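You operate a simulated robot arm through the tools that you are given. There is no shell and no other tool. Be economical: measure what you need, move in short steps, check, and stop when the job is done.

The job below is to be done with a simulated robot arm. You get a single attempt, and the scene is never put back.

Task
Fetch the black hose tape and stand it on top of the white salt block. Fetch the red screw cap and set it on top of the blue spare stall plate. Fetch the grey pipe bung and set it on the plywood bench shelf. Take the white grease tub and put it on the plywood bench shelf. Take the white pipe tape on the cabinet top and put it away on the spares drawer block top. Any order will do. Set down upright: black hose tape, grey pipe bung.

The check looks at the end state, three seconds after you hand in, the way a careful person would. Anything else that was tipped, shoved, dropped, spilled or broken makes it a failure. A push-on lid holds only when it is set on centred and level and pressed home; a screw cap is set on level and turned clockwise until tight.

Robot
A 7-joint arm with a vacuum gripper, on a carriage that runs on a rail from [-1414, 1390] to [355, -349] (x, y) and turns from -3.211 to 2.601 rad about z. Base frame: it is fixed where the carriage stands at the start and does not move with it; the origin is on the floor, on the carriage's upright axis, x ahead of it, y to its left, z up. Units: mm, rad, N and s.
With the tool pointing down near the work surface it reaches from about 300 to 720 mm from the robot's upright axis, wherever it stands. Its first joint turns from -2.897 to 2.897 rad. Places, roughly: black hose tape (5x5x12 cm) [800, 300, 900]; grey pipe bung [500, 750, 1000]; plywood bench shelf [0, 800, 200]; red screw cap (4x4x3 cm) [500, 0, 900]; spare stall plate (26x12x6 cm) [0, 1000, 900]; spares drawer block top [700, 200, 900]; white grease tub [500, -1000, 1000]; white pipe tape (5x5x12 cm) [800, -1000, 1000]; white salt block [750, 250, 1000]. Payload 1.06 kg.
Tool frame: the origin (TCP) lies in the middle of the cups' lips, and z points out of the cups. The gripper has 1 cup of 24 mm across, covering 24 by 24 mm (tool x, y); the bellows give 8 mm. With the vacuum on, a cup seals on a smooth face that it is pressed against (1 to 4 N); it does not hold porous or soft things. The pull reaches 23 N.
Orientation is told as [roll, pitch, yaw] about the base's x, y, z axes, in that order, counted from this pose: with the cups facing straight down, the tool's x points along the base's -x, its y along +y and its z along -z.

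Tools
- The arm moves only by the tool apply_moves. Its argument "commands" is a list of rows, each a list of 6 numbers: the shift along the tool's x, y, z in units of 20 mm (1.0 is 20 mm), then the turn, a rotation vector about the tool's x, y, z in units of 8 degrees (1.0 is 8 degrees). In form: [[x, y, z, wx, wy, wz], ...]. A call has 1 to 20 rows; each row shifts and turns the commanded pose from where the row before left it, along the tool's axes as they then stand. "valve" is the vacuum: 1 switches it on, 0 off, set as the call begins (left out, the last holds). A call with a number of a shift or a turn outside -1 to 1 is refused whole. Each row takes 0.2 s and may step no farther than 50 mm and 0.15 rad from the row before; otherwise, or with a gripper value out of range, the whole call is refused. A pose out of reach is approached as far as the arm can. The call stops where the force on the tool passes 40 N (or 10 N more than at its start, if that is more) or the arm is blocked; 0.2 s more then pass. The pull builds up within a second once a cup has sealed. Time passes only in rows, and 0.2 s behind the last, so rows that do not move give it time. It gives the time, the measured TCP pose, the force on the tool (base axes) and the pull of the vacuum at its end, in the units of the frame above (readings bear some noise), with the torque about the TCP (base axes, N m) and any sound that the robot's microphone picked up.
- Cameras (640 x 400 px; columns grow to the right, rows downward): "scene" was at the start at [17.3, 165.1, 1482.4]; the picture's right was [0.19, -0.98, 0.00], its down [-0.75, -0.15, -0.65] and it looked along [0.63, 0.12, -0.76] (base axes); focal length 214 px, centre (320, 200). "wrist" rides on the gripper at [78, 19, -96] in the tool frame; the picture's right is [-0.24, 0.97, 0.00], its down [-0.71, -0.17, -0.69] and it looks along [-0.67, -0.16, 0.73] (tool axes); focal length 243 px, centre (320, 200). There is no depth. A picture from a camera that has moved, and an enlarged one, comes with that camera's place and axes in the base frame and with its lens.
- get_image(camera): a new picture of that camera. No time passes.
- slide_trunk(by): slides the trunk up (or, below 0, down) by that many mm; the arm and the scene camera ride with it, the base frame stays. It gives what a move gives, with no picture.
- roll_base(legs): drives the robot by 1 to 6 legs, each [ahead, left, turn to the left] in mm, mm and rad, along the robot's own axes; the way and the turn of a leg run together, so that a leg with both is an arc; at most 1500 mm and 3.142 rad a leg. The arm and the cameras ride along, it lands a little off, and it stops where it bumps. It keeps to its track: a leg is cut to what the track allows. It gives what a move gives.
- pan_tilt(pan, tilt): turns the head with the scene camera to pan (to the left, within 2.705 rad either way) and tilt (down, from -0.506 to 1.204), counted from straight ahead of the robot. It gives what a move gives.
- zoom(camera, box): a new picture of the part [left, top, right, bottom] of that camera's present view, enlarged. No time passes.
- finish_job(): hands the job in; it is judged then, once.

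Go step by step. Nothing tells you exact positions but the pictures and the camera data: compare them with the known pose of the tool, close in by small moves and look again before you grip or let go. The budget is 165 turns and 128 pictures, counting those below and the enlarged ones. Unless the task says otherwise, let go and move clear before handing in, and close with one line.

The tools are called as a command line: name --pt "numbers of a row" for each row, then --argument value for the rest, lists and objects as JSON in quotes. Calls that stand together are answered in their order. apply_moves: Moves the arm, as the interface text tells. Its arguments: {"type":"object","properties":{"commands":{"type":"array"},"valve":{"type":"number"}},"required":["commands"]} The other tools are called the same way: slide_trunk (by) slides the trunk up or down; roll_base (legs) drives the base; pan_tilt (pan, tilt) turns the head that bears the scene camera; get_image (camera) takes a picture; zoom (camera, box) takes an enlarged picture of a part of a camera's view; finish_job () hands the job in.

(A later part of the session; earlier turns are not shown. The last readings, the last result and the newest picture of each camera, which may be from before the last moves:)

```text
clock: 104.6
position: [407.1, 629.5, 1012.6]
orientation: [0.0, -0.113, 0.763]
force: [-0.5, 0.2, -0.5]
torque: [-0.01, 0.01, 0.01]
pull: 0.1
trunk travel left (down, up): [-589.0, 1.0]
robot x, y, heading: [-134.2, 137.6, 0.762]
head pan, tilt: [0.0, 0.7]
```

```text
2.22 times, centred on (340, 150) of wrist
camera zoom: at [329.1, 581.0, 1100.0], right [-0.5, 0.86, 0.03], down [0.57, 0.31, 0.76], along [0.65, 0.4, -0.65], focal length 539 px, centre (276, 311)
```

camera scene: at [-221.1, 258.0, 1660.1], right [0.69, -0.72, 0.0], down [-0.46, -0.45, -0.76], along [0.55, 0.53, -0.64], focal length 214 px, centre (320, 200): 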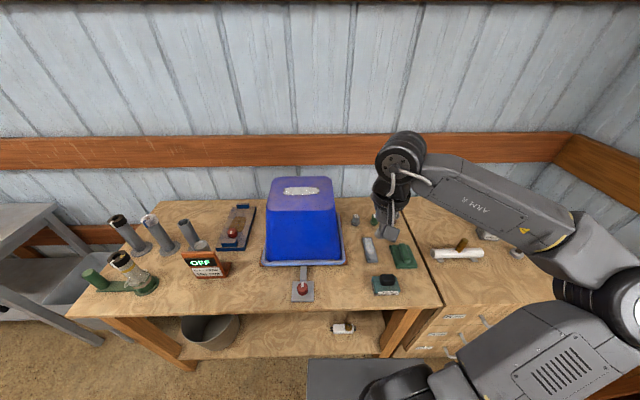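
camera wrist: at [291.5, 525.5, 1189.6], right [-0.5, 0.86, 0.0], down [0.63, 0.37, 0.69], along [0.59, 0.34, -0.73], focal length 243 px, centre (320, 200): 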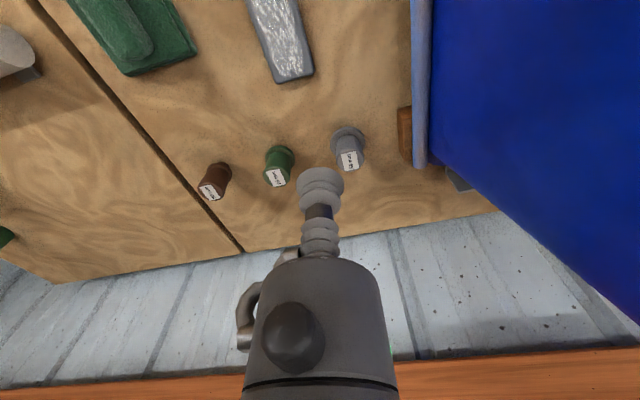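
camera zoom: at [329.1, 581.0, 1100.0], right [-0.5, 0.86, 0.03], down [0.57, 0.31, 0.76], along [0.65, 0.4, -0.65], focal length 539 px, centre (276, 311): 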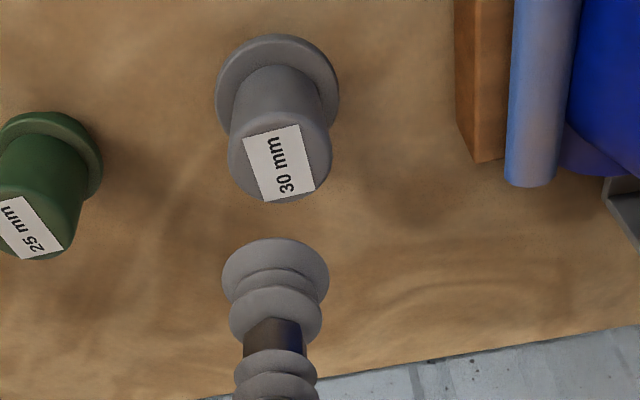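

apply_moves --pt "0.1 0 0.8 0 0 0" --pt "0 0.02 0.8 0 0 0"

zoom --camera "wrist" --box '[220, 60, 460, 240]'

```text
clock: 105.2
position: [408.4, 632.1, 981.9]
orientation: [0.001, -0.113, 0.764]
force: [0.3, 0.4, 0.5]
torque: [-0.02, -0.05, 0.01]
pull: 0.0
trunk travel left (down, up): [-589.0, 1.0]
robot x, y, heading: [-135.3, 135.6, 0.765]
head pan, tilt: [0.0, 0.7]
```

```text
2.22 times, centred on (340, 150) of wrist
camera zoom: at [331.2, 583.1, 1068.6], right [-0.5, 0.86, 0.03], down [0.57, 0.31, 0.76], along [0.65, 0.4, -0.65], focal length 539 px, centre (276, 311)
```

zoom: 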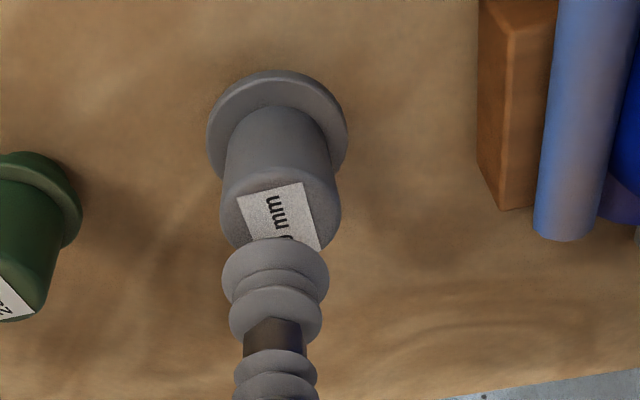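

apply_moves --pt "-0.05 0.02 0.5 0 0 0" --pt "0 0 0.3 0 0 0"

zoom --camera "wrist" --box '[260, 90, 420, 240]'

```text
clock: 105.8
position: [410.0, 634.3, 965.3]
orientation: [0.001, -0.112, 0.765]
force: [-0.1, 0.4, 0.4]
torque: [0.01, 0.01, 0.03]
pull: 0.0
trunk travel left (down, up): [-589.0, 1.0]
robot x, y, heading: [-134.2, 136.6, 0.769]
head pan, tilt: [0.0, 0.7]
```

```text
2.67 times, centred on (340, 165) of wrist
camera zoom: at [332.2, 585.5, 1052.0], right [-0.5, 0.86, 0.03], down [0.57, 0.31, 0.76], along [0.65, 0.4, -0.65], focal length 647 px, centre (267, 293)
```

zoom: 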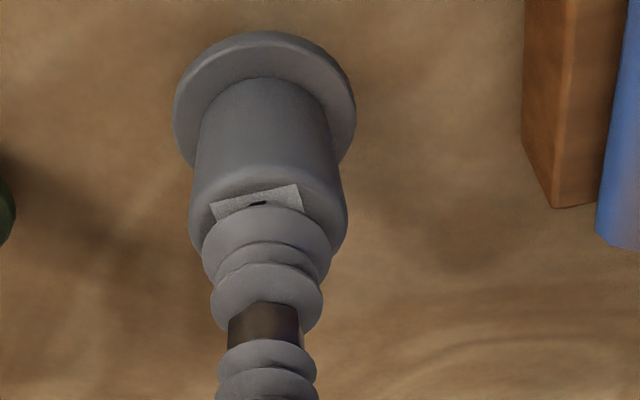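

The bung's top is near z 949, and I need about 4 mm more outward. I press down with vacuum on.

apply_moves --pt "-0.22 0 0.3 0 0 0" --pt "0 0 0.3 0 0 0" --pt "0 0 0.15 0 0 0" --pt "0 0 0.1 0 0 0" --pt "0 0 0 0 0 0" --valve 1

```text
clock: 107.0
position: [411.6, 636.7, 950.9]
orientation: [0.0, -0.112, 0.766]
force: [0.4, 4.4, 21.5]
torque: [0.05, 0.05, -0.02]
pull: 23.4
trunk travel left (down, up): [-589.0, 1.0]
robot x, y, heading: [-137.2, 132.1, 0.764]
head pan, tilt: [0.0, 0.7]
```

Sealed. I lift the bung and check how it hangs.

apply_moves --pt "0 0 -0.2 0 0 0" --pt "-0.05 0 -0.5 0 0 0" --pt "-0.1 0 -1 0 0 0" --pt "-0.1 0 -1 0 0 0" --pt "0.2 0 -1 0 0 0" --pt "0.5 0 -1 0 0.4 0" --pt "0.5 0 -1 0 0.4 0" --pt "0.5 0 -1 0 0 0" --pt "0.5 0 -1 0 0 0"

get_image --camera "wrist"

```text
clock: 109.0
position: [378.1, 601.4, 1104.0]
orientation: [-0.002, 0.0, 0.763]
force: [-0.8, 0.6, -1.1]
torque: [0.01, -0.01, -0.02]
pull: 22.3
trunk travel left (down, up): [-589.0, 1.0]
robot x, y, heading: [-135.0, 136.2, 0.765]
head pan, tilt: [0.0, 0.7]
```

```text
53 pictures are left
camera wrist: at [307.8, 560.3, 1199.6], right [-0.5, 0.86, 0.0], down [0.63, 0.37, 0.68], along [0.59, 0.34, -0.73], focal length 243 px, centre (320, 200)
```

wrist: 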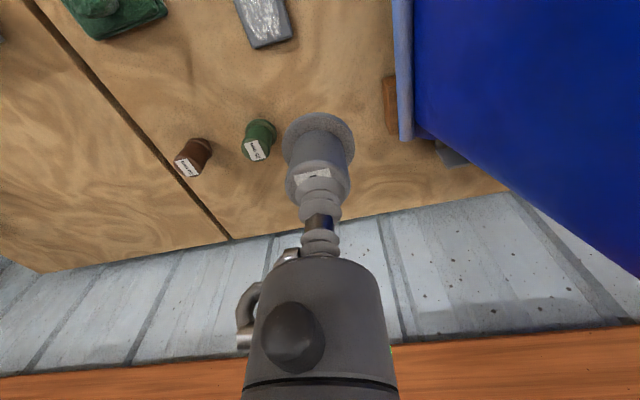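

The bung hangs well. I retract it, drive left along the bench, and then bring the arm to the robot's right side so it can go down in front of the bench toward the shelf.

apply_moves --pt "1 0 -0.6 0 0 0" --pt "1 0 -0.6 0 0 0" --pt "1 0 -0.6 0 0 0" --pt "1 0 -0.6 0 0 0" --pt "1 0 -0.6 0 0 0" --pt "1 0 -0.6 0 0 0" --pt "1 0 -0.6 0 0 0" --pt "1 0 -0.6 0 0 0" --pt "1 0 0 0 0 0" --pt "1 0 0 0 0 0" --pt "1 0 0 0 0 0" --pt "1 0 0 0 0 0" --pt "1 0 0 0 0 0" --pt "1 0 0 0 0 0" --pt "1 0 0 0 0 0" --pt "1 0 0 0 0 0" --pt "1 0 0 0 0 0" --pt "0.7 0 0 0 0 0"

roll_base --legs '[[0, 560, 0]]'

apply_moves --pt "0.5 -1 0 0 0 0" --pt "0.5 -1 0 0 0 0" --pt "0.5 -1 0 0 0 0" --pt "0.5 -1 0 0 0 0" --pt "0.5 -1 0 0 0 0" --pt "0.5 -1 0 0 0 0" --pt "0.5 -1 0 0 0 0" --pt "0.5 -1 0 0 0 0" --pt "0.5 -1 0 0 0 0" --pt "0.5 -1 0 0 0 0" --pt "0.5 -1 0 0 0 0" --pt "0.5 -1 0 0 0 0" --pt "0.5 -1 0 0 0 0"

get_image --camera "scene"

```text
clock: 112.8
position: [121.3, 356.8, 1198.5]
orientation: [-0.001, 0.0, 0.763]
force: [0.2, 1.1, 0.4]
torque: [-0.01, -0.01, 0.02]
pull: 23.2
trunk travel left (down, up): [-589.0, 1.0]
robot x, y, heading: [-136.6, 134.6, 0.764]
head pan, tilt: [0.0, 0.7]
```

```text
clock: 116.0
position: [-275.0, 747.7, 1197.8]
orientation: [0.001, -0.001, 0.752]
force: [1.0, -0.3, -0.6]
torque: [0.03, 0.0, 0.0]
pull: 23.1
trunk travel left (down, up): [-589.0, 1.0]
robot x, y, heading: [-532.0, 526.1, 0.757]
head pan, tilt: [0.0, 0.7]
```

```text
clock: 118.8
position: [-192.6, 467.1, 1197.3]
orientation: [0.001, 0.0, 0.753]
force: [-0.6, -0.7, -0.8]
torque: [0.01, -0.05, 0.0]
pull: 23.2
trunk travel left (down, up): [-589.0, 1.0]
robot x, y, heading: [-531.3, 524.6, 0.756]
head pan, tilt: [0.0, 0.7]
```

```text
52 pictures are left
camera scene: at [-619.1, 651.7, 1660.0], right [0.69, -0.73, 0.0], down [-0.47, -0.44, -0.76], along [0.56, 0.52, -0.64], focal length 214 px, centre (320, 200)
```

scene: 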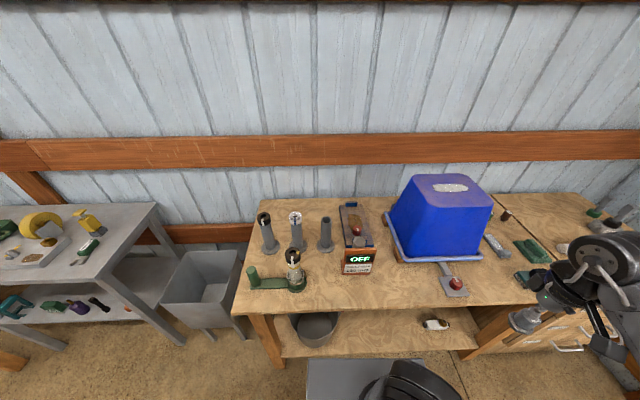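

Free shelf space lies ahead-right of the arm. I lower the trunk and look with both cameras.

slide_trunk --by -500

pan_tilt --pan -0.4 --tilt 0.75

get_image --camera "scene"

get_image --camera "wrist"

```text
refused: -500 is not a number from -400 to 400
```

```text
clock: 119.7
position: [-192.6, 467.9, 1198.5]
orientation: [0.0, 0.0, 0.752]
force: [0.4, -0.1, -0.2]
torque: [0.02, 0.01, -0.01]
pull: 23.4
trunk travel left (down, up): [-589.0, 1.0]
robot x, y, heading: [-535.5, 523.9, 0.755]
head pan, tilt: [-0.4, 0.75]
```

```text
51 pictures are left
camera scene: at [-603.3, 622.4, 1655.8], right [0.35, -0.94, 0.0], down [-0.64, -0.24, -0.73], along [0.69, 0.26, -0.68], focal length 214 px, centre (320, 200)
```

scene: 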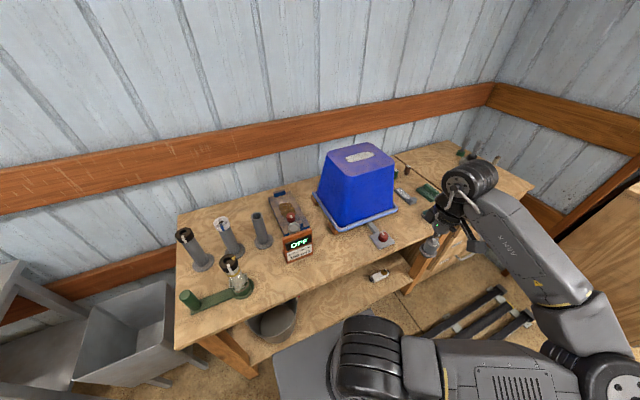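

```text
50 pictures are left
camera wrist: at [-262.3, 427.1, 1294.3], right [-0.49, 0.87, 0.0], down [0.63, 0.36, 0.69], along [0.6, 0.34, -0.73], focal length 243 px, centre (320, 200)
```

wrist: 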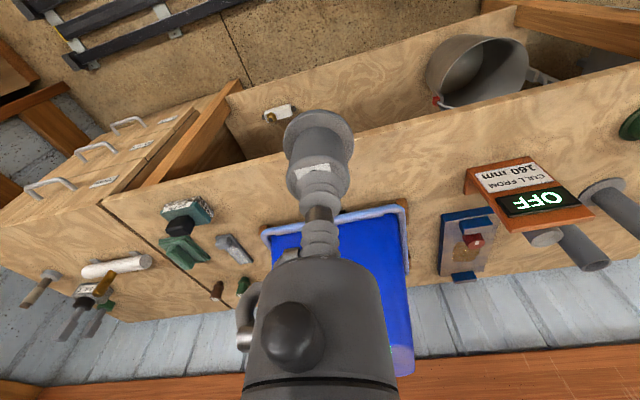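

slide_trunk --by -300

slide_trunk --by -280

get_image --camera "scene"

get_image --camera "wrist"

```text
clock: 122.7
position: [-192.4, 465.6, 898.0]
orientation: [-0.002, 0.0, 0.753]
force: [-0.6, -0.7, -1.3]
torque: [0.0, -0.04, 0.03]
pull: 22.7
trunk travel left (down, up): [-289.0, 301.0]
robot x, y, heading: [-533.7, 524.5, 0.755]
head pan, tilt: [-0.4, 0.75]
```

```text
clock: 125.5
position: [-192.8, 467.4, 619.1]
orientation: [0.0, 0.0, 0.751]
force: [0.5, 0.1, -0.1]
torque: [0.03, 0.01, 0.03]
pull: 22.9
trunk travel left (down, up): [-9.0, 581.0]
robot x, y, heading: [-534.2, 525.9, 0.75]
head pan, tilt: [-0.4, 0.75]
```

```text
49 pictures are left
camera scene: at [-603.2, 622.4, 1075.8], right [0.35, -0.94, 0.0], down [-0.64, -0.24, -0.73], along [0.69, 0.25, -0.68], focal length 214 px, centre (320, 200)
```

scene: 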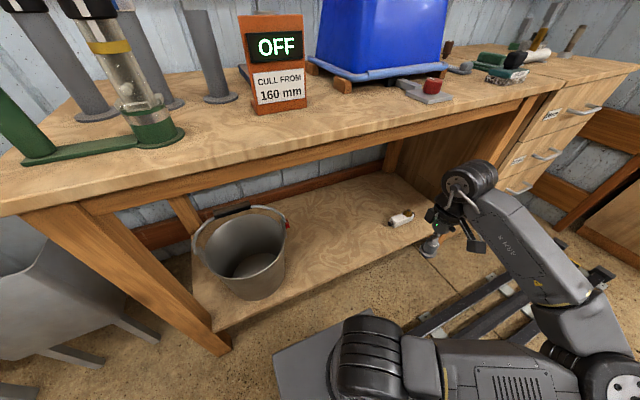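

```text
48 pictures are left
camera wrist: at [-262.3, 427.0, 714.3], right [-0.49, 0.87, 0.0], down [0.63, 0.36, 0.69], along [0.6, 0.34, -0.73], focal length 243 px, centre (320, 200)
```

wrist: 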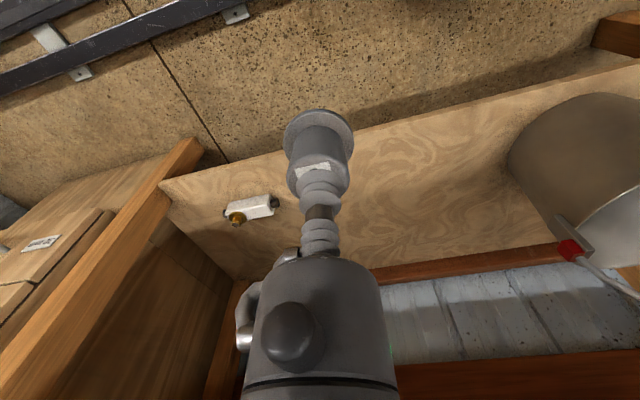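

The shelf is in clear view, its top at about z 265–280. I lower the arm in front of the bench, then slide it in over the shelf.

apply_moves --pt "0 0 1 0 0 0" --pt "0 0 1 0 0 0" --pt "0 0 1 0 0 0" --pt "0 0 1 0 0 0" --pt "0 0 1 0 0 0" --pt "0 0 1 0 0 0" --pt "0 0 1 0 0 0" --pt "0 0 1 0 0 0" --pt "0 0 1 0 0 0" --pt "0 0 1 0 0 0"

apply_moves --pt "-1 0 0 0 0 0" --pt "-1 0 0 0 0 0" --pt "-1 0 0 0 0 0" --pt "-1 0 0 0 0 0" --pt "-1 0 0 0 0 0" --pt "-1 0 0 0 0 0" --pt "-1 0 0 0 0 0" --pt "-1 0 0 0 0 0" --pt "-1 0 0 0 0 0" --pt "-1 0 0 0 0 0" --pt "-1 0 0 0 0 0" --pt "-1 0 0 0 0 0"

get_image --camera "scene"

get_image --camera "wrist"

```text
clock: 127.7
position: [-192.5, 467.7, 478.1]
orientation: [0.003, 0.003, 0.746]
force: [-0.6, 0.6, -0.3]
torque: [0.0, -0.01, -0.01]
pull: 22.8
out of reach, approached as far as the arm can: row 8, 9, 10
trunk travel left (down, up): [-9.0, 581.0]
robot x, y, heading: [-535.5, 521.8, 0.761]
head pan, tilt: [-0.4, 0.75]
```

```text
clock: 130.3
position: [-18.6, 629.9, 479.3]
orientation: [0.001, 0.001, 0.751]
force: [-0.1, 0.5, -0.9]
torque: [0.01, 0.01, 0.0]
pull: 23.3
trunk travel left (down, up): [-9.0, 581.0]
robot x, y, heading: [-537.3, 526.5, 0.758]
head pan, tilt: [-0.4, 0.75]
```

```text
47 pictures are left
camera scene: at [-603.3, 622.3, 1075.8], right [0.35, -0.94, 0.0], down [-0.64, -0.24, -0.73], along [0.69, 0.25, -0.68], focal length 214 px, centre (320, 200)
```

scene: 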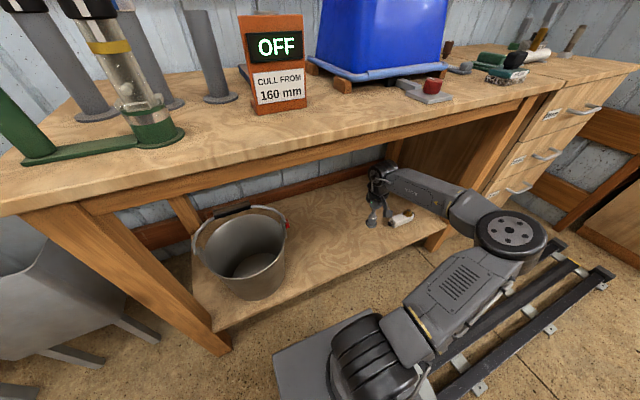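

```text
46 pictures are left
camera wrist: at [-89.3, 589.5, 575.2], right [-0.49, 0.87, 0.0], down [0.63, 0.36, 0.69], along [0.6, 0.34, -0.73], focal length 243 px, centre (320, 200)
```

wrist: 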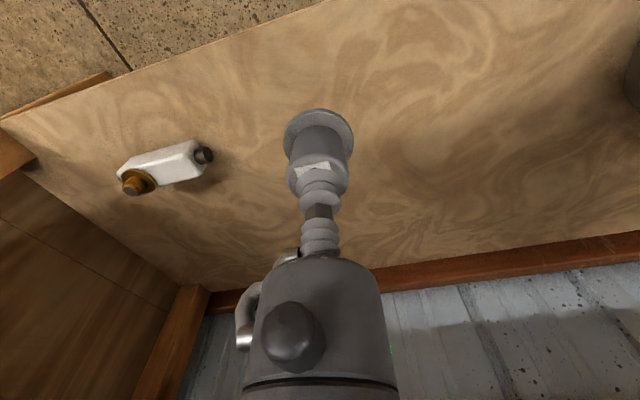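

I continue down and a little deeper; then I will restore the 6° tilt so that the bung stands level.

apply_moves --pt "-0.5 0 1 0 0 0" --pt "-0.5 0 1 0 0 0" --pt "-0.5 0 1 0 0 0" --pt "-0.5 0 1 0 0 0" --pt "0 0 1 0 0 0" --pt "0 0 1 0 0 0" --pt "0 0 1 0 -0.4 0" --pt "0 0 1 0 -0.4 0"

get_image --camera "wrist"

zoom --camera "scene" --box '[330, 150, 450, 250]'

```text
clock: 132.1
position: [11.9, 659.9, 318.6]
orientation: [-0.001, -0.112, 0.753]
force: [0.2, -0.8, -0.3]
torque: [0.01, 0.02, -0.02]
pull: 23.2
trunk travel left (down, up): [-9.0, 581.0]
robot x, y, heading: [-535.4, 523.6, 0.752]
head pan, tilt: [-0.4, 0.75]
```

```text
45 pictures are left
camera wrist: at [-66.4, 612.0, 405.9], right [-0.49, 0.87, 0.03], down [0.57, 0.3, 0.76], along [0.65, 0.39, -0.65], focal length 243 px, centre (320, 200)
```

wrist: 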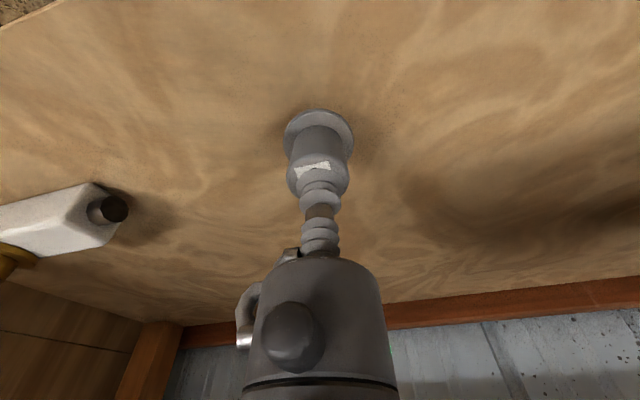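

```text
4.00 times, centred on (390, 200) of scene
camera zoom: at [-603.3, 622.4, 1075.8], right [0.35, -0.94, 0.0], down [-0.64, -0.24, -0.73], along [0.69, 0.25, -0.68], focal length 858 px, centre (40, 200)
```

zoom: 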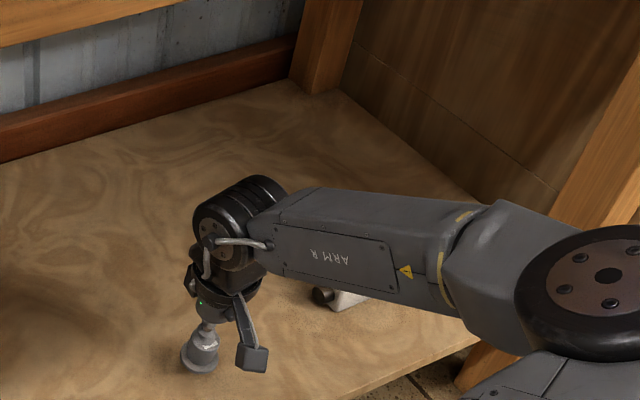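

apply_moves --pt "0.06 0 0.5 0 0 0" --pt "0.06 0 0.5 0 0 0" --pt "0.06 0 0.5 0 0 0" --pt "0.03 0 0.25 0 0 0" --pt "0.01 0 0.1 0 0 0" --pt "0.01 0 0.1 0 0 0" --pt "0.01 0 0.1 0 0 0" --pt "0 0 0 0 0 0"

zoom --camera "scene" --box '[340, 170, 420, 260]'

```text
clock: 132.9
position: [14.4, 662.0, 298.4]
orientation: [-0.004, -0.127, 0.755]
force: [0.2, 2.0, 23.1]
torque: [-0.11, 0.2, -0.01]
pull: 22.8
trunk travel left (down, up): [-9.0, 581.0]
robot x, y, heading: [-536.1, 524.5, 0.758]
head pan, tilt: [-0.4, 0.75]
stopped in row 3: the force on the tool passed its limit (the readings are from after the stop); the commanded pose is now the measured one
```

```text
4.44 times, centred on (380, 215) of scene
camera zoom: at [-604.5, 622.1, 1075.9], right [0.35, -0.94, 0.0], down [-0.64, -0.24, -0.73], along [0.69, 0.26, -0.68], focal length 953 px, centre (53, 133)
```

zoom: 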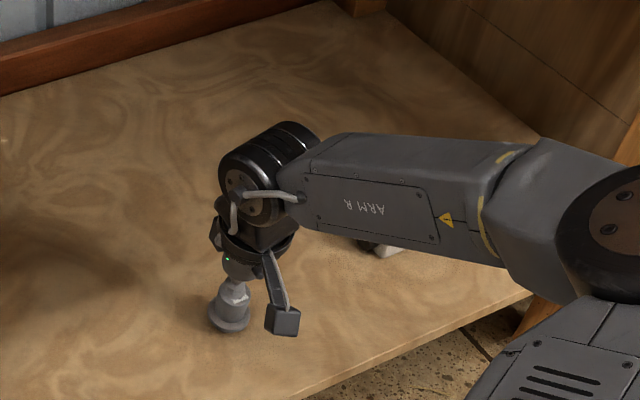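

The bung is on the shelf (z≈247). I relieve the press and check before letting go.

apply_moves --pt "0 0 -0.1 0 0.05 0" --pt "0 0 0 0 0 0"

zoom --camera "wrist" --box '[240, 70, 400, 230]'

```text
clock: 133.5
position: [14.8, 661.1, 299.0]
orientation: [-0.005, -0.115, 0.754]
force: [0.8, 3.4, 19.6]
torque: [0.04, 0.07, -0.04]
pull: 23.0
trunk travel left (down, up): [-9.0, 581.0]
robot x, y, heading: [-535.3, 525.8, 0.758]
head pan, tilt: [-0.4, 0.75]
```

```text
2.50 times, centred on (320, 150) of wrist
camera zoom: at [-64.0, 613.9, 386.5], right [-0.49, 0.87, 0.02], down [0.57, 0.3, 0.76], along [0.66, 0.39, -0.65], focal length 606 px, centre (320, 325)
```

zoom: 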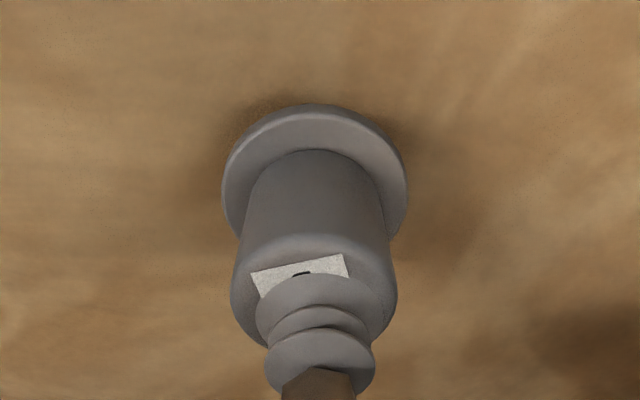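

apply_moves --pt "0 0 -0.1 0 0 0" --pt "0 0 0 0 0 0"

```text
clock: 134.1
position: [13.3, 660.5, 300.8]
orientation: [-0.003, -0.113, 0.754]
force: [-0.9, 1.8, 5.1]
torque: [0.04, 0.03, 0.04]
pull: 22.9
trunk travel left (down, up): [-9.0, 581.0]
robot x, y, heading: [-538.7, 527.2, 0.756]
head pan, tilt: [-0.4, 0.75]
```

apply_moves --pt "0 0 -0.03 0 0 0" --pt "0 0 0 0 0 0" --pt "0 0 0 0 0 0" --pt "0 0 0 0 0 0" --pt "0 0 0 0 0 0" --valve 0

apply_moves --pt "0 0 -0.2 0 0 0" --pt "0 0 -0.5 0 0 0" --pt "0 0 -1 0 0 0" --pt "0 0 -1 0 0 0" --pt "0 0 -1 0 0 0" --pt "0 0 -1 0 0.4 0" --pt "0 0 -1 0 0.4 0"

get_image --camera "wrist"

```text
clock: 135.3
position: [12.8, 660.8, 301.2]
orientation: [-0.002, -0.112, 0.755]
force: [-0.2, 0.4, 5.1]
torque: [-0.01, 0.03, 0.03]
pull: 0.2
trunk travel left (down, up): [-9.0, 581.0]
robot x, y, heading: [-533.6, 528.2, 0.757]
head pan, tilt: [-0.4, 0.75]
```

```text
clock: 136.9
position: [5.0, 652.0, 415.3]
orientation: [-0.004, 0.0, 0.754]
force: [1.0, 0.3, -0.5]
torque: [0.02, 0.0, 0.01]
pull: 0.1
trunk travel left (down, up): [-9.0, 581.0]
robot x, y, heading: [-534.7, 526.9, 0.755]
head pan, tilt: [-0.4, 0.75]
```

```text
41 pictures are left
camera wrist: at [-66.0, 612.5, 511.5], right [-0.49, 0.87, 0.0], down [0.63, 0.36, 0.69], along [0.6, 0.34, -0.73], focal length 243 px, centre (320, 200)
```

wrist: 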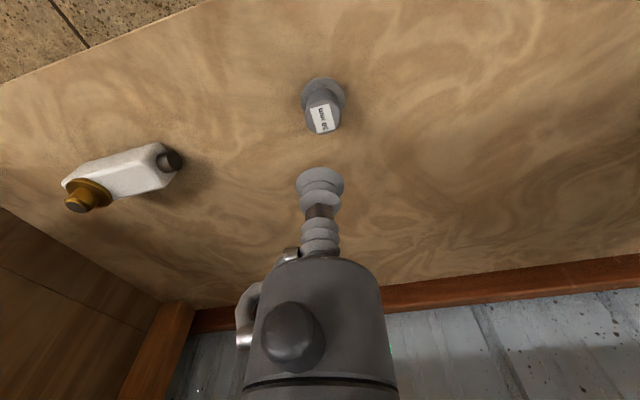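

The bung stands upright on the shelf. I withdraw from under the bench, raise the trunk, turn right and drive along the rail towards the cabinet.

apply_moves --pt "0 0 -1 0 0 0" --pt "0 0 -1 0 0 0" --pt "0.5 0 -1 0 0 0" --pt "1 0 -0.5 0 0 0" --pt "1 0 0 0 0 0" --pt "1 0 0 0 0 0" --pt "1 0 0 0 0 0" --pt "1 0 0 0 0 0" --pt "1 0 0 0 0 0" --pt "1 0 0 0 0 0" --pt "1 0 0 0 0 0" --pt "1 0 0 0 0 0" --pt "1 0 0 0 0 0" --pt "1 0 0 0 0 0" --pt "1 0 0 0 0 0" --pt "1 0 0 0 0 0"

slide_trunk --by 300

slide_trunk --by 270

roll_base --legs '[[0, 0, -1.571], [800, 0, 0]]'

pan_tilt --pan 0.0 --tilt 0.6

get_image --camera "scene"

```text
clock: 140.3
position: [-192.4, 467.4, 484.8]
orientation: [-0.003, -0.001, 0.752]
force: [1.0, 0.0, -0.5]
torque: [0.03, 0.03, 0.04]
pull: 0.0
trunk travel left (down, up): [-9.0, 581.0]
robot x, y, heading: [-533.8, 525.8, 0.755]
head pan, tilt: [-0.4, 0.75]
```

```text
clock: 143.3
position: [-192.8, 467.9, 783.9]
orientation: [-0.003, 0.001, 0.752]
force: [-0.5, 1.0, 0.5]
torque: [-0.02, -0.02, 0.0]
pull: 0.1
trunk travel left (down, up): [-309.0, 281.0]
robot x, y, heading: [-531.7, 527.2, 0.756]
head pan, tilt: [-0.4, 0.75]
```

```text
clock: 146.1
position: [-192.4, 467.3, 1054.6]
orientation: [-0.002, -0.001, 0.753]
force: [0.3, 0.2, -1.3]
torque: [0.0, -0.01, -0.01]
pull: 0.0
trunk travel left (down, up): [-579.0, 11.0]
robot x, y, heading: [-532.9, 523.6, 0.757]
head pan, tilt: [-0.4, 0.75]
```

```text
clock: 154.2
position: [-21.8, -381.3, 1055.0]
orientation: [-0.004, 0.0, -0.833]
force: [-0.3, -0.9, 0.3]
torque: [0.0, 0.0, -0.01]
pull: 0.1
trunk travel left (down, up): [-579.0, 11.0]
robot x, y, heading: [42.9, -38.1, -0.83]
head pan, tilt: [-0.4, 0.75]
```

```text
clock: 155.1
position: [-22.5, -380.7, 1054.0]
orientation: [-0.003, 0.001, -0.835]
force: [0.3, 0.0, -0.3]
torque: [-0.02, 0.03, -0.04]
pull: 0.1
trunk travel left (down, up): [-579.0, 11.0]
robot x, y, heading: [42.0, -40.4, -0.825]
head pan, tilt: [0.0, 0.6]
```

```text
40 pictures are left
camera scene: at [173.8, 39.4, 1658.6], right [-0.74, -0.67, 0.0], down [-0.38, 0.42, -0.82], along [0.56, -0.61, -0.57], focal length 214 px, centre (320, 200)
```

scene: 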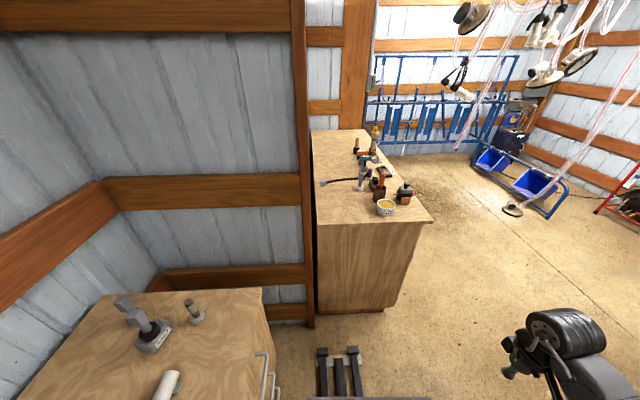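

I drive on to the rail end facing the cabinet and look again.

roll_base --legs '[[438, 0, 0]]'

pan_tilt --pan -0.1 --tilt 0.75

get_image --camera "scene"

get_image --camera "wrist"

```text
clock: 157.7
position: [284.9, -681.9, 1054.4]
orientation: [-0.003, 0.002, -0.835]
force: [-0.3, 0.4, 0.0]
torque: [0.0, -0.04, 0.0]
pull: 0.0
trunk travel left (down, up): [-579.0, 11.0]
robot x, y, heading: [348.7, -342.4, -0.831]
head pan, tilt: [0.0, 0.6]
```

```text
clock: 158.4
position: [283.1, -682.1, 1054.2]
orientation: [-0.003, -0.002, -0.833]
force: [0.2, 0.2, 1.0]
torque: [0.0, 0.02, 0.0]
pull: 0.0
trunk travel left (down, up): [-579.0, 11.0]
robot x, y, heading: [349.3, -343.5, -0.832]
head pan, tilt: [-0.099, 0.75]
```

```text
39 pictures are left
camera scene: at [469.6, -262.4, 1645.8], right [-0.8, -0.6, 0.0], down [-0.41, 0.55, -0.73], along [0.44, -0.59, -0.68], focal length 214 px, centre (320, 200)
```

scene: 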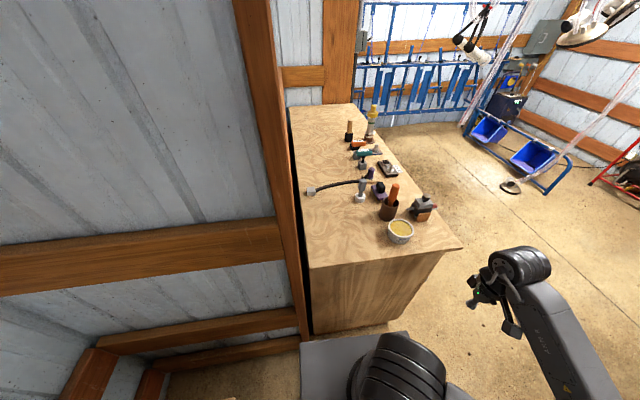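

```text
38 pictures are left
camera wrist: at [244.9, -611.7, 1150.8], right [0.88, 0.48, 0.0], down [0.35, -0.64, 0.69], along [0.33, -0.6, -0.73], focal length 243 px, centre (320, 200)
```

wrist: 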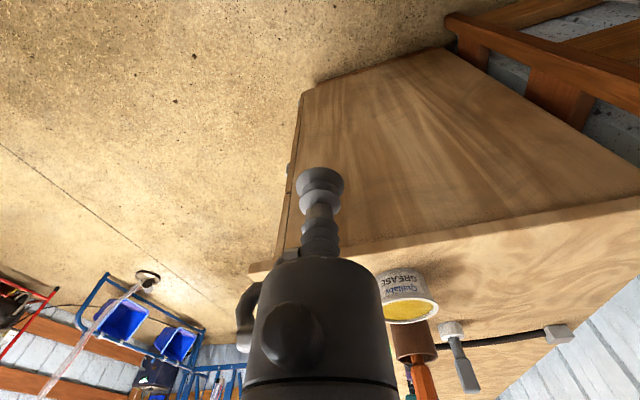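

zoom --camera "scene" --box '[330, 140, 460, 260]'

zoom --camera "wrist" --box '[360, 240, 600, 400]'

```text
3.33 times, centred on (395, 200) of scene
camera zoom: at [469.6, -262.4, 1645.8], right [-0.8, -0.6, 0.0], down [-0.41, 0.55, -0.73], along [0.44, -0.59, -0.68], focal length 715 px, centre (70, 200)
```

zoom: 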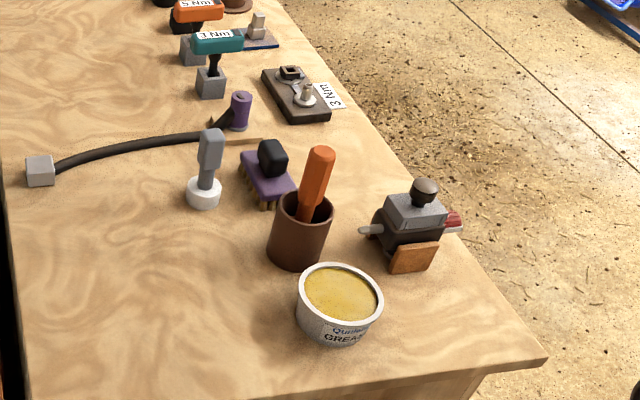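

```text
2.50 times, centred on (480, 320) of wrist
camera zoom: at [244.9, -611.7, 1150.8], right [0.88, 0.48, 0.0], down [0.35, -0.64, 0.69], along [0.33, -0.6, -0.73], focal length 606 px, centre (-80, -100)
```

zoom: 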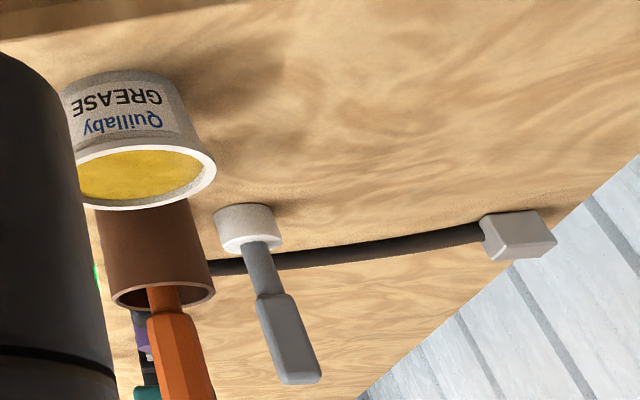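

The grease tub (open, full of grease) is at about (539, -869), rim z≈1009, so I will grip its side wall with the tool horizontal. I move in front of it and flip the tool.

apply_moves --pt "-0.96 0.667 -0.6 0 0 0" --pt "-0.96 0.667 -0.6 0 0 0" --pt "-0.96 0.667 -0.6 0 0 0" --pt "-0.96 0.667 -0.6 0 0 0" --pt "-0.96 0.667 -0.6 0 0 0" --pt "-0.96 0.667 -0.6 0 0 0" --pt "-0.96 0.667 -0.6 0 0 0" --pt "-0.96 0.667 -0.6 0 0 0" --pt "-0.96 0.667 -0.6 0 0 0"

apply_moves --pt "0 0 0 0 0 1" --pt "0 0 0 0 0 1" --pt "0 0 0 0 0 1" --pt "0 0 0 0 0 1" --pt "0 0 0 0 0 1" --pt "0 0 0 0 0 1" --pt "0 0 0 0 0 1" --pt "0 0 0 0 0 1" --pt "0 0 0 0 0 1" --pt "0 0 0 0 0 1" --pt "0 0 0 0 0 1" --pt "0 0 0 0 0 1" --pt "0 0 0 0 0 1" --pt "0 0 0 0 0 1" --pt "0 0 0 0 0 1" --pt "0 0 0 0 0 1" --pt "0 0 0 0 0 1" --pt "0 0 0 0 0 1" --pt "0 0 0 0 0 1" --pt "0 0 0 0 0 1"

apply_moves --pt "0 0 0 0 0 1" --pt "0 0 0 0 0 1" --pt "0 0 0 0 0 1" --pt "0 0 0 0 0 1" --pt "0 0 0 0 0 1" --pt "0 0 0 0 0 0.3"

apply_moves --pt "0 0 0 0 1 0" --pt "0 0 0 0 1 0" --pt "0 0 0 0 1 0" --pt "0 0 0 0 1 0" --pt "0 0 0 0 1 0" --pt "0 0 0 0 1 0" --pt "0 0 0 0 1 0" --pt "0 0 0 0 1 0" --pt "0 0 0 0 1 0" --pt "0 0 0 0 1 0" --pt "0 0 0 0 0.75 0"

get_image --camera "wrist"

```text
clock: 160.4
position: [488.6, -727.4, 1162.4]
orientation: [-0.003, 0.0, -0.833]
force: [0.3, 0.5, -0.1]
torque: [-0.02, -0.01, -0.01]
pull: 0.0
trunk travel left (down, up): [-579.0, 11.0]
robot x, y, heading: [347.4, -343.7, -0.831]
head pan, tilt: [-0.099, 0.75]
```

```text
clock: 164.6
position: [487.5, -729.9, 1162.9]
orientation: [0.003, 0.0, 2.655]
force: [-0.2, -0.8, -0.3]
torque: [-0.04, -0.03, 0.02]
pull: 0.1
trunk travel left (down, up): [-579.0, 11.0]
robot x, y, heading: [348.7, -341.6, -0.83]
head pan, tilt: [-0.099, 0.75]
```

```text
clock: 166.0
position: [489.1, -730.1, 1162.5]
orientation: [0.001, 0.001, 1.915]
force: [0.0, 0.0, 0.5]
torque: [0.02, 0.0, -0.02]
pull: 0.0
trunk travel left (down, up): [-579.0, 11.0]
robot x, y, heading: [343.7, -339.3, -0.832]
head pan, tilt: [-0.099, 0.75]
```

```text
clock: 168.4
position: [512.1, -827.4, 1206.9]
orientation: [0.023, 1.505, 1.94]
force: [0.9, -0.2, -0.4]
torque: [0.0, 0.01, 0.01]
pull: 0.0
out of reach, approached as far as the arm can: row 6, 7, 8, 9, 10, 11
trunk travel left (down, up): [-579.0, 11.0]
robot x, y, heading: [343.0, -339.4, -0.832]
head pan, tilt: [-0.099, 0.75]
```

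```text
35 pictures are left
camera wrist: at [462.8, -749.0, 1291.8], right [-0.92, -0.31, -0.23], down [-0.09, 0.74, -0.66], along [0.38, -0.59, -0.71], focal length 243 px, centre (320, 200)
```

wrist: 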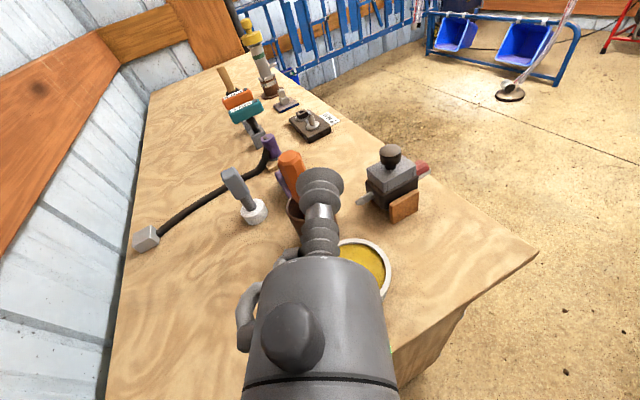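

The arm can't fold closer at this trunk height. I raise the hand, lower the trunk, and then there will be room to approach from the front.

apply_moves --pt "1 0 0 0 0 0" --pt "1 0 0 0 0 0" --pt "1 0 0 0 0 0" --pt "1 0 0 0 0 0" --pt "1 0 0 0 0 0" --pt "1 0 0 0 0 0" --pt "1 0 0 0 0 0" --pt "1 0 0 0 0 0" --pt "1 0 0 0 0 0" --pt "1 0 0 0 0 0" --pt "1 0 0 0 0 0" --pt "1 0 0 0 0 0"

slide_trunk --by -320

apply_moves --pt "0 0 -1 0 0 0" --pt "0 0 -1 0 0 0" --pt "0 0 -1 0 0 0" --pt "0 0 -1 0 0 0" --pt "0 0 -1 0 0 0"

get_image --camera "wrist"

```text
clock: 171.0
position: [518.0, -841.2, 1447.6]
orientation: [0.037, 1.502, 1.953]
force: [0.0, -0.9, 0.5]
torque: [-0.01, 0.01, 0.06]
pull: 0.2
trunk travel left (down, up): [-579.0, 11.0]
robot x, y, heading: [351.4, -341.1, -0.832]
head pan, tilt: [-0.099, 0.75]
```

```text
clock: 174.2
position: [516.4, -842.9, 1125.7]
orientation: [0.033, 1.504, 1.95]
force: [-0.2, 0.1, -0.1]
torque: [-0.01, -0.04, 0.0]
pull: 0.0
trunk travel left (down, up): [-259.0, 331.0]
robot x, y, heading: [344.3, -343.6, -0.825]
head pan, tilt: [-0.099, 0.75]
```

```text
clock: 175.4
position: [483.2, -747.3, 1132.9]
orientation: [0.036, 1.503, 1.952]
force: [0.1, -0.3, 0.3]
torque: [0.02, 0.0, -0.03]
pull: 0.0
trunk travel left (down, up): [-259.0, 331.0]
robot x, y, heading: [348.5, -340.9, -0.833]
head pan, tilt: [-0.099, 0.75]
```

```text
34 pictures are left
camera wrist: at [435.3, -670.6, 1218.1], right [-0.92, -0.31, -0.23], down [-0.09, 0.75, -0.66], along [0.38, -0.59, -0.71], focal length 243 px, centre (320, 200)
```

wrist: 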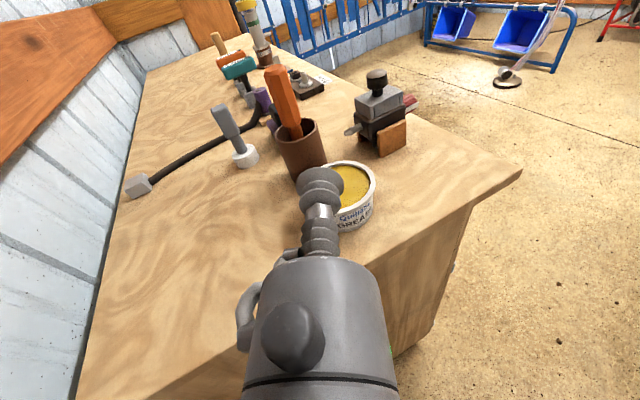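

zoom --camera "wrist" --box '[260, 120, 420, 270]'

```text
2.67 times, centred on (340, 195) of wrist
camera zoom: at [435.3, -670.6, 1218.1], right [-0.92, -0.31, -0.23], down [-0.09, 0.75, -0.66], along [0.38, -0.59, -0.71], focal length 647 px, centre (267, 213)
```

zoom: 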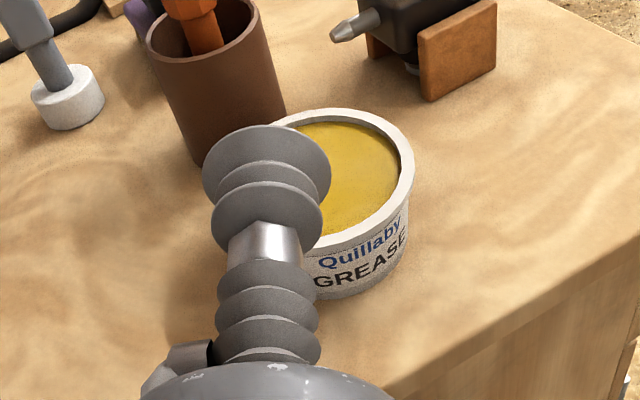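

apply_moves --pt "-1 0 -0.2 0 0 0" --pt "-1 0 0 0 0 0" --pt "-1 0 0 0 0 0" --pt "-1 0 0 0 0 0" --pt "-1 0 0 0 0 0" --pt "-1 0 0 0 0 0"

get_image --camera "wrist"

```text
clock: 176.8
position: [481.8, -751.9, 1031.3]
orientation: [0.032, 1.504, 1.947]
force: [0.8, 0.4, 0.5]
torque: [0.05, -0.01, -0.01]
pull: 0.1
out of reach, approached as far as the arm can: row 5, 6
trunk travel left (down, up): [-259.0, 331.0]
robot x, y, heading: [348.2, -339.5, -0.831]
head pan, tilt: [-0.099, 0.75]
```

```text
32 pictures are left
camera wrist: at [433.5, -674.8, 1116.5], right [-0.92, -0.31, -0.23], down [-0.09, 0.75, -0.66], along [0.38, -0.59, -0.71], focal length 243 px, centre (320, 200)
```

wrist: 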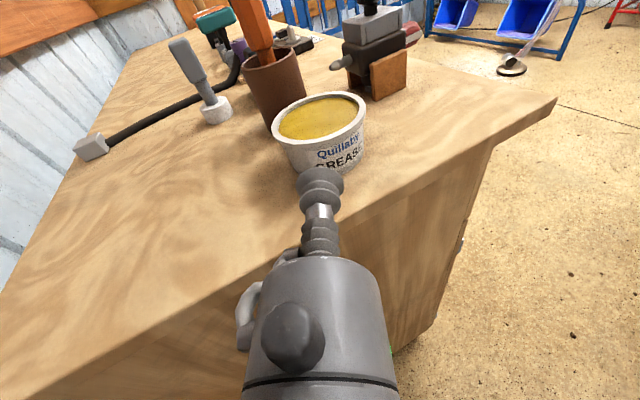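

The tub is now fully seen: rim centre near (525, -859). I go down to mid-wall height while closing in.

apply_moves --pt "-0.4 -0.1 0.6 0 0 0" --pt "-0.5 -0.1 0.6 0 0 0" --pt "-0.6 -0.05 0.4 0 0 0" --pt "-0.55 0 0.3 0 0 0"

zoom --camera "wrist" --box '[220, 60, 420, 260]'

```text
clock: 177.8
position: [498.5, -785.1, 989.9]
orientation: [0.031, 1.504, 1.946]
force: [0.3, 0.4, 0.0]
torque: [0.02, 0.0, 0.0]
pull: 0.1
trunk travel left (down, up): [-259.0, 331.0]
robot x, y, heading: [345.1, -339.1, -0.83]
head pan, tilt: [-0.099, 0.75]
```

```text
2.00 times, centred on (320, 160) of wrist
camera zoom: at [450.0, -707.7, 1075.4], right [-0.92, -0.32, -0.23], down [-0.09, 0.75, -0.66], along [0.38, -0.59, -0.71], focal length 485 px, centre (320, 280)
```

zoom: 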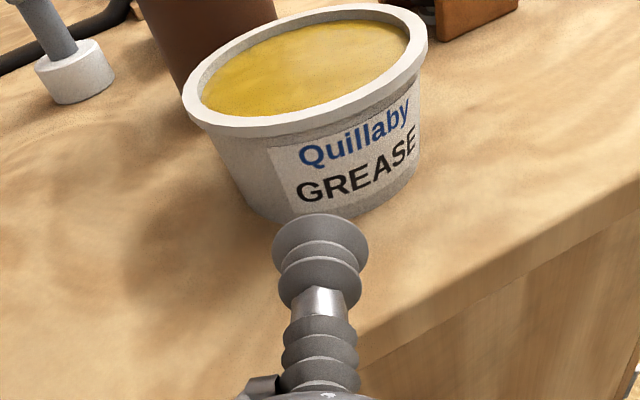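

Aim is at the middle of the wall. Vacuum on, I close the last ~35 mm slowly.

apply_moves --pt "0 0 0.5 0 0 0" --pt "0 0 0.4 0 0 0" --pt "0 0 0.3 0 0 0" --pt "0 0 0.15 0 0 0" --pt "0 0 0.1 0 0 0" --pt "0 0 0 0 0 0" --valve 1

```text
clock: 179.2
position: [507.1, -812.7, 987.9]
orientation: [0.033, 1.502, 1.95]
force: [0.2, -0.3, -0.1]
torque: [0.0, 0.0, 0.0]
pull: 0.0
trunk travel left (down, up): [-259.0, 331.0]
robot x, y, heading: [345.4, -345.5, -0.833]
head pan, tilt: [-0.099, 0.75]
```

apply_moves --pt "0 0 0.1 0 0 0" --pt "0 0 0.1 0 0 0" --pt "0 0 0.1 0 0 0" --pt "0 0 0 0 0 0"

zoom --camera "wrist" --box '[220, 60, 420, 260]'

```text
clock: 180.2
position: [509.7, -819.1, 986.8]
orientation: [0.033, 1.504, 1.952]
force: [0.2, 0.2, -0.5]
torque: [0.0, 0.0, -0.01]
pull: 0.0
trunk travel left (down, up): [-259.0, 331.0]
robot x, y, heading: [345.6, -339.7, -0.835]
head pan, tilt: [-0.099, 0.75]
```

```text
2.00 times, centred on (320, 160) of wrist
camera zoom: at [461.5, -740.0, 1072.4], right [-0.92, -0.31, -0.23], down [-0.09, 0.75, -0.66], along [0.38, -0.59, -0.71], focal length 485 px, centre (320, 280)
```

zoom: 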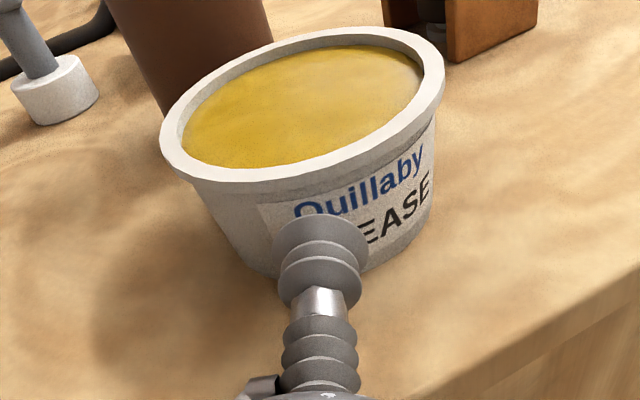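

apply_moves --pt "0 0 0.1 0 0 0" --pt "0 0 0.1 0 0 0" --pt "0 0 0.1 0 0 0" --pt "0 0 0 0 0 0"

```text
clock: 181.2
position: [511.0, -823.6, 987.2]
orientation: [0.035, 1.502, 1.951]
force: [0.0, -0.6, 0.3]
torque: [0.0, -0.03, 0.01]
pull: 0.1
trunk travel left (down, up): [-259.0, 331.0]
robot x, y, heading: [351.8, -343.2, -0.829]
head pan, tilt: [-0.099, 0.75]
```

apply_moves --pt "-0.05 0 0.1 0 0 0" --pt "-0.05 0 0.1 0 0 0" --pt "0 0 0.1 0 0 0" --pt "0 0 0 0 0 0"

zoom --camera "wrist" --box '[220, 60, 420, 260]'

```text
clock: 182.2
position: [513.4, -828.8, 984.0]
orientation: [0.034, 1.503, 1.952]
force: [0.5, 0.0, 0.8]
torque: [0.04, -0.01, -0.03]
pull: 0.0
trunk travel left (down, up): [-259.0, 331.0]
robot x, y, heading: [343.1, -343.0, -0.834]
head pan, tilt: [-0.099, 0.75]
```

```text
2.00 times, centred on (320, 160) of wrist
camera zoom: at [465.5, -751.1, 1069.3], right [-0.92, -0.31, -0.23], down [-0.09, 0.75, -0.66], along [0.38, -0.59, -0.71], focal length 485 px, centre (320, 280)
```

zoom: 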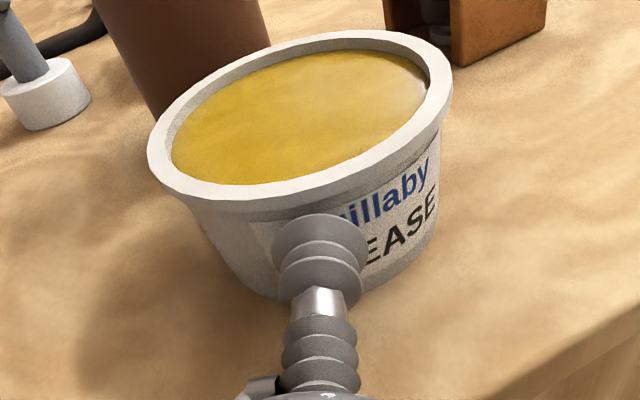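

apply_moves --pt "-0.15 0 0.1 0 0 0" --pt "-0.05 0 0.1 0 0 0" --pt "0 0 0.1 0 0 0" --pt "0 0 0 0 0 0"

```text
clock: 183.2
position: [515.0, -831.8, 979.5]
orientation: [0.035, 1.504, 1.953]
force: [-8.6, 16.5, -5.7]
torque: [0.06, 0.25, 0.45]
pull: 0.1
trunk travel left (down, up): [-259.0, 331.0]
robot x, y, heading: [346.0, -341.9, -0.833]
head pan, tilt: [-0.099, 0.75]
```

Force without a seal and off-centre; I back off slightly and look.

apply_moves --pt "0 0 -0.15 0 0 0" --pt "0 0 0 0 0 0"

get_image --camera "wrist"

zoom --camera "scene" --box '[330, 140, 500, 280]'

```text
clock: 183.8
position: [514.2, -830.9, 979.4]
orientation: [0.031, 1.502, 1.948]
force: [0.8, -0.9, -0.4]
torque: [-0.02, -0.02, 0.02]
pull: 0.0
trunk travel left (down, up): [-259.0, 331.0]
robot x, y, heading: [343.5, -341.1, -0.832]
head pan, tilt: [-0.099, 0.75]
```

```text
28 pictures are left
camera wrist: at [466.2, -753.5, 1065.0], right [-0.92, -0.31, -0.23], down [-0.09, 0.75, -0.66], along [0.38, -0.59, -0.71], focal length 243 px, centre (320, 200)
```

wrist: 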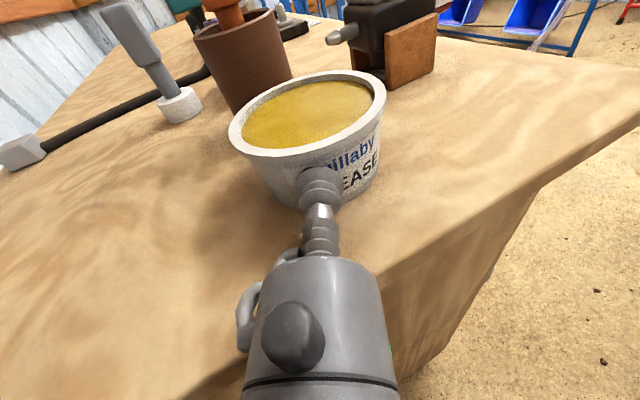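

```text
2.86 times, centred on (415, 210) of scene
camera zoom: at [469.7, -262.5, 1325.8], right [-0.8, -0.6, 0.0], down [-0.41, 0.55, -0.73], along [0.44, -0.59, -0.68], focal length 613 px, centre (49, 171)
```

zoom: 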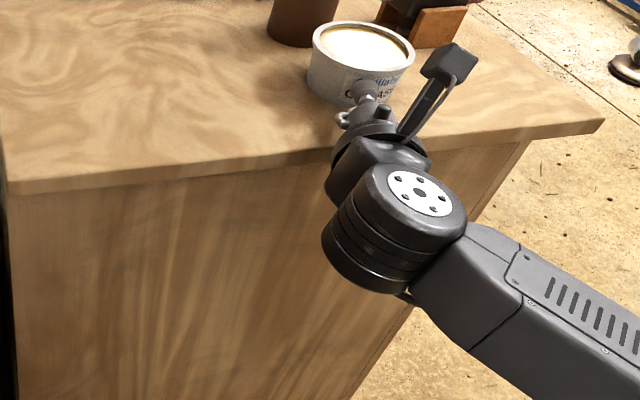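

The wrist flange touched the cabinet edge, not the tub (which is unmoved). I raise 5 mm with slightly more downward tilt and continue.

apply_moves --pt "0.2 0 0 0 -0.4 0" --pt "0.02 0 0.1 0 0 0" --pt "0.02 0 0.1 0 0 0" --pt "0.02 0 0.1 0 0 0" --pt "0 0 0 0 0 0"

```text
clock: 185.0
position: [516.6, -837.9, 985.5]
orientation: [0.016, 1.447, 1.932]
force: [2.4, -1.8, -0.1]
torque: [-0.12, -0.15, 0.07]
pull: 22.8
trunk travel left (down, up): [-259.0, 331.0]
robot x, y, heading: [347.9, -339.6, -0.831]
head pan, tilt: [-0.099, 0.75]
```

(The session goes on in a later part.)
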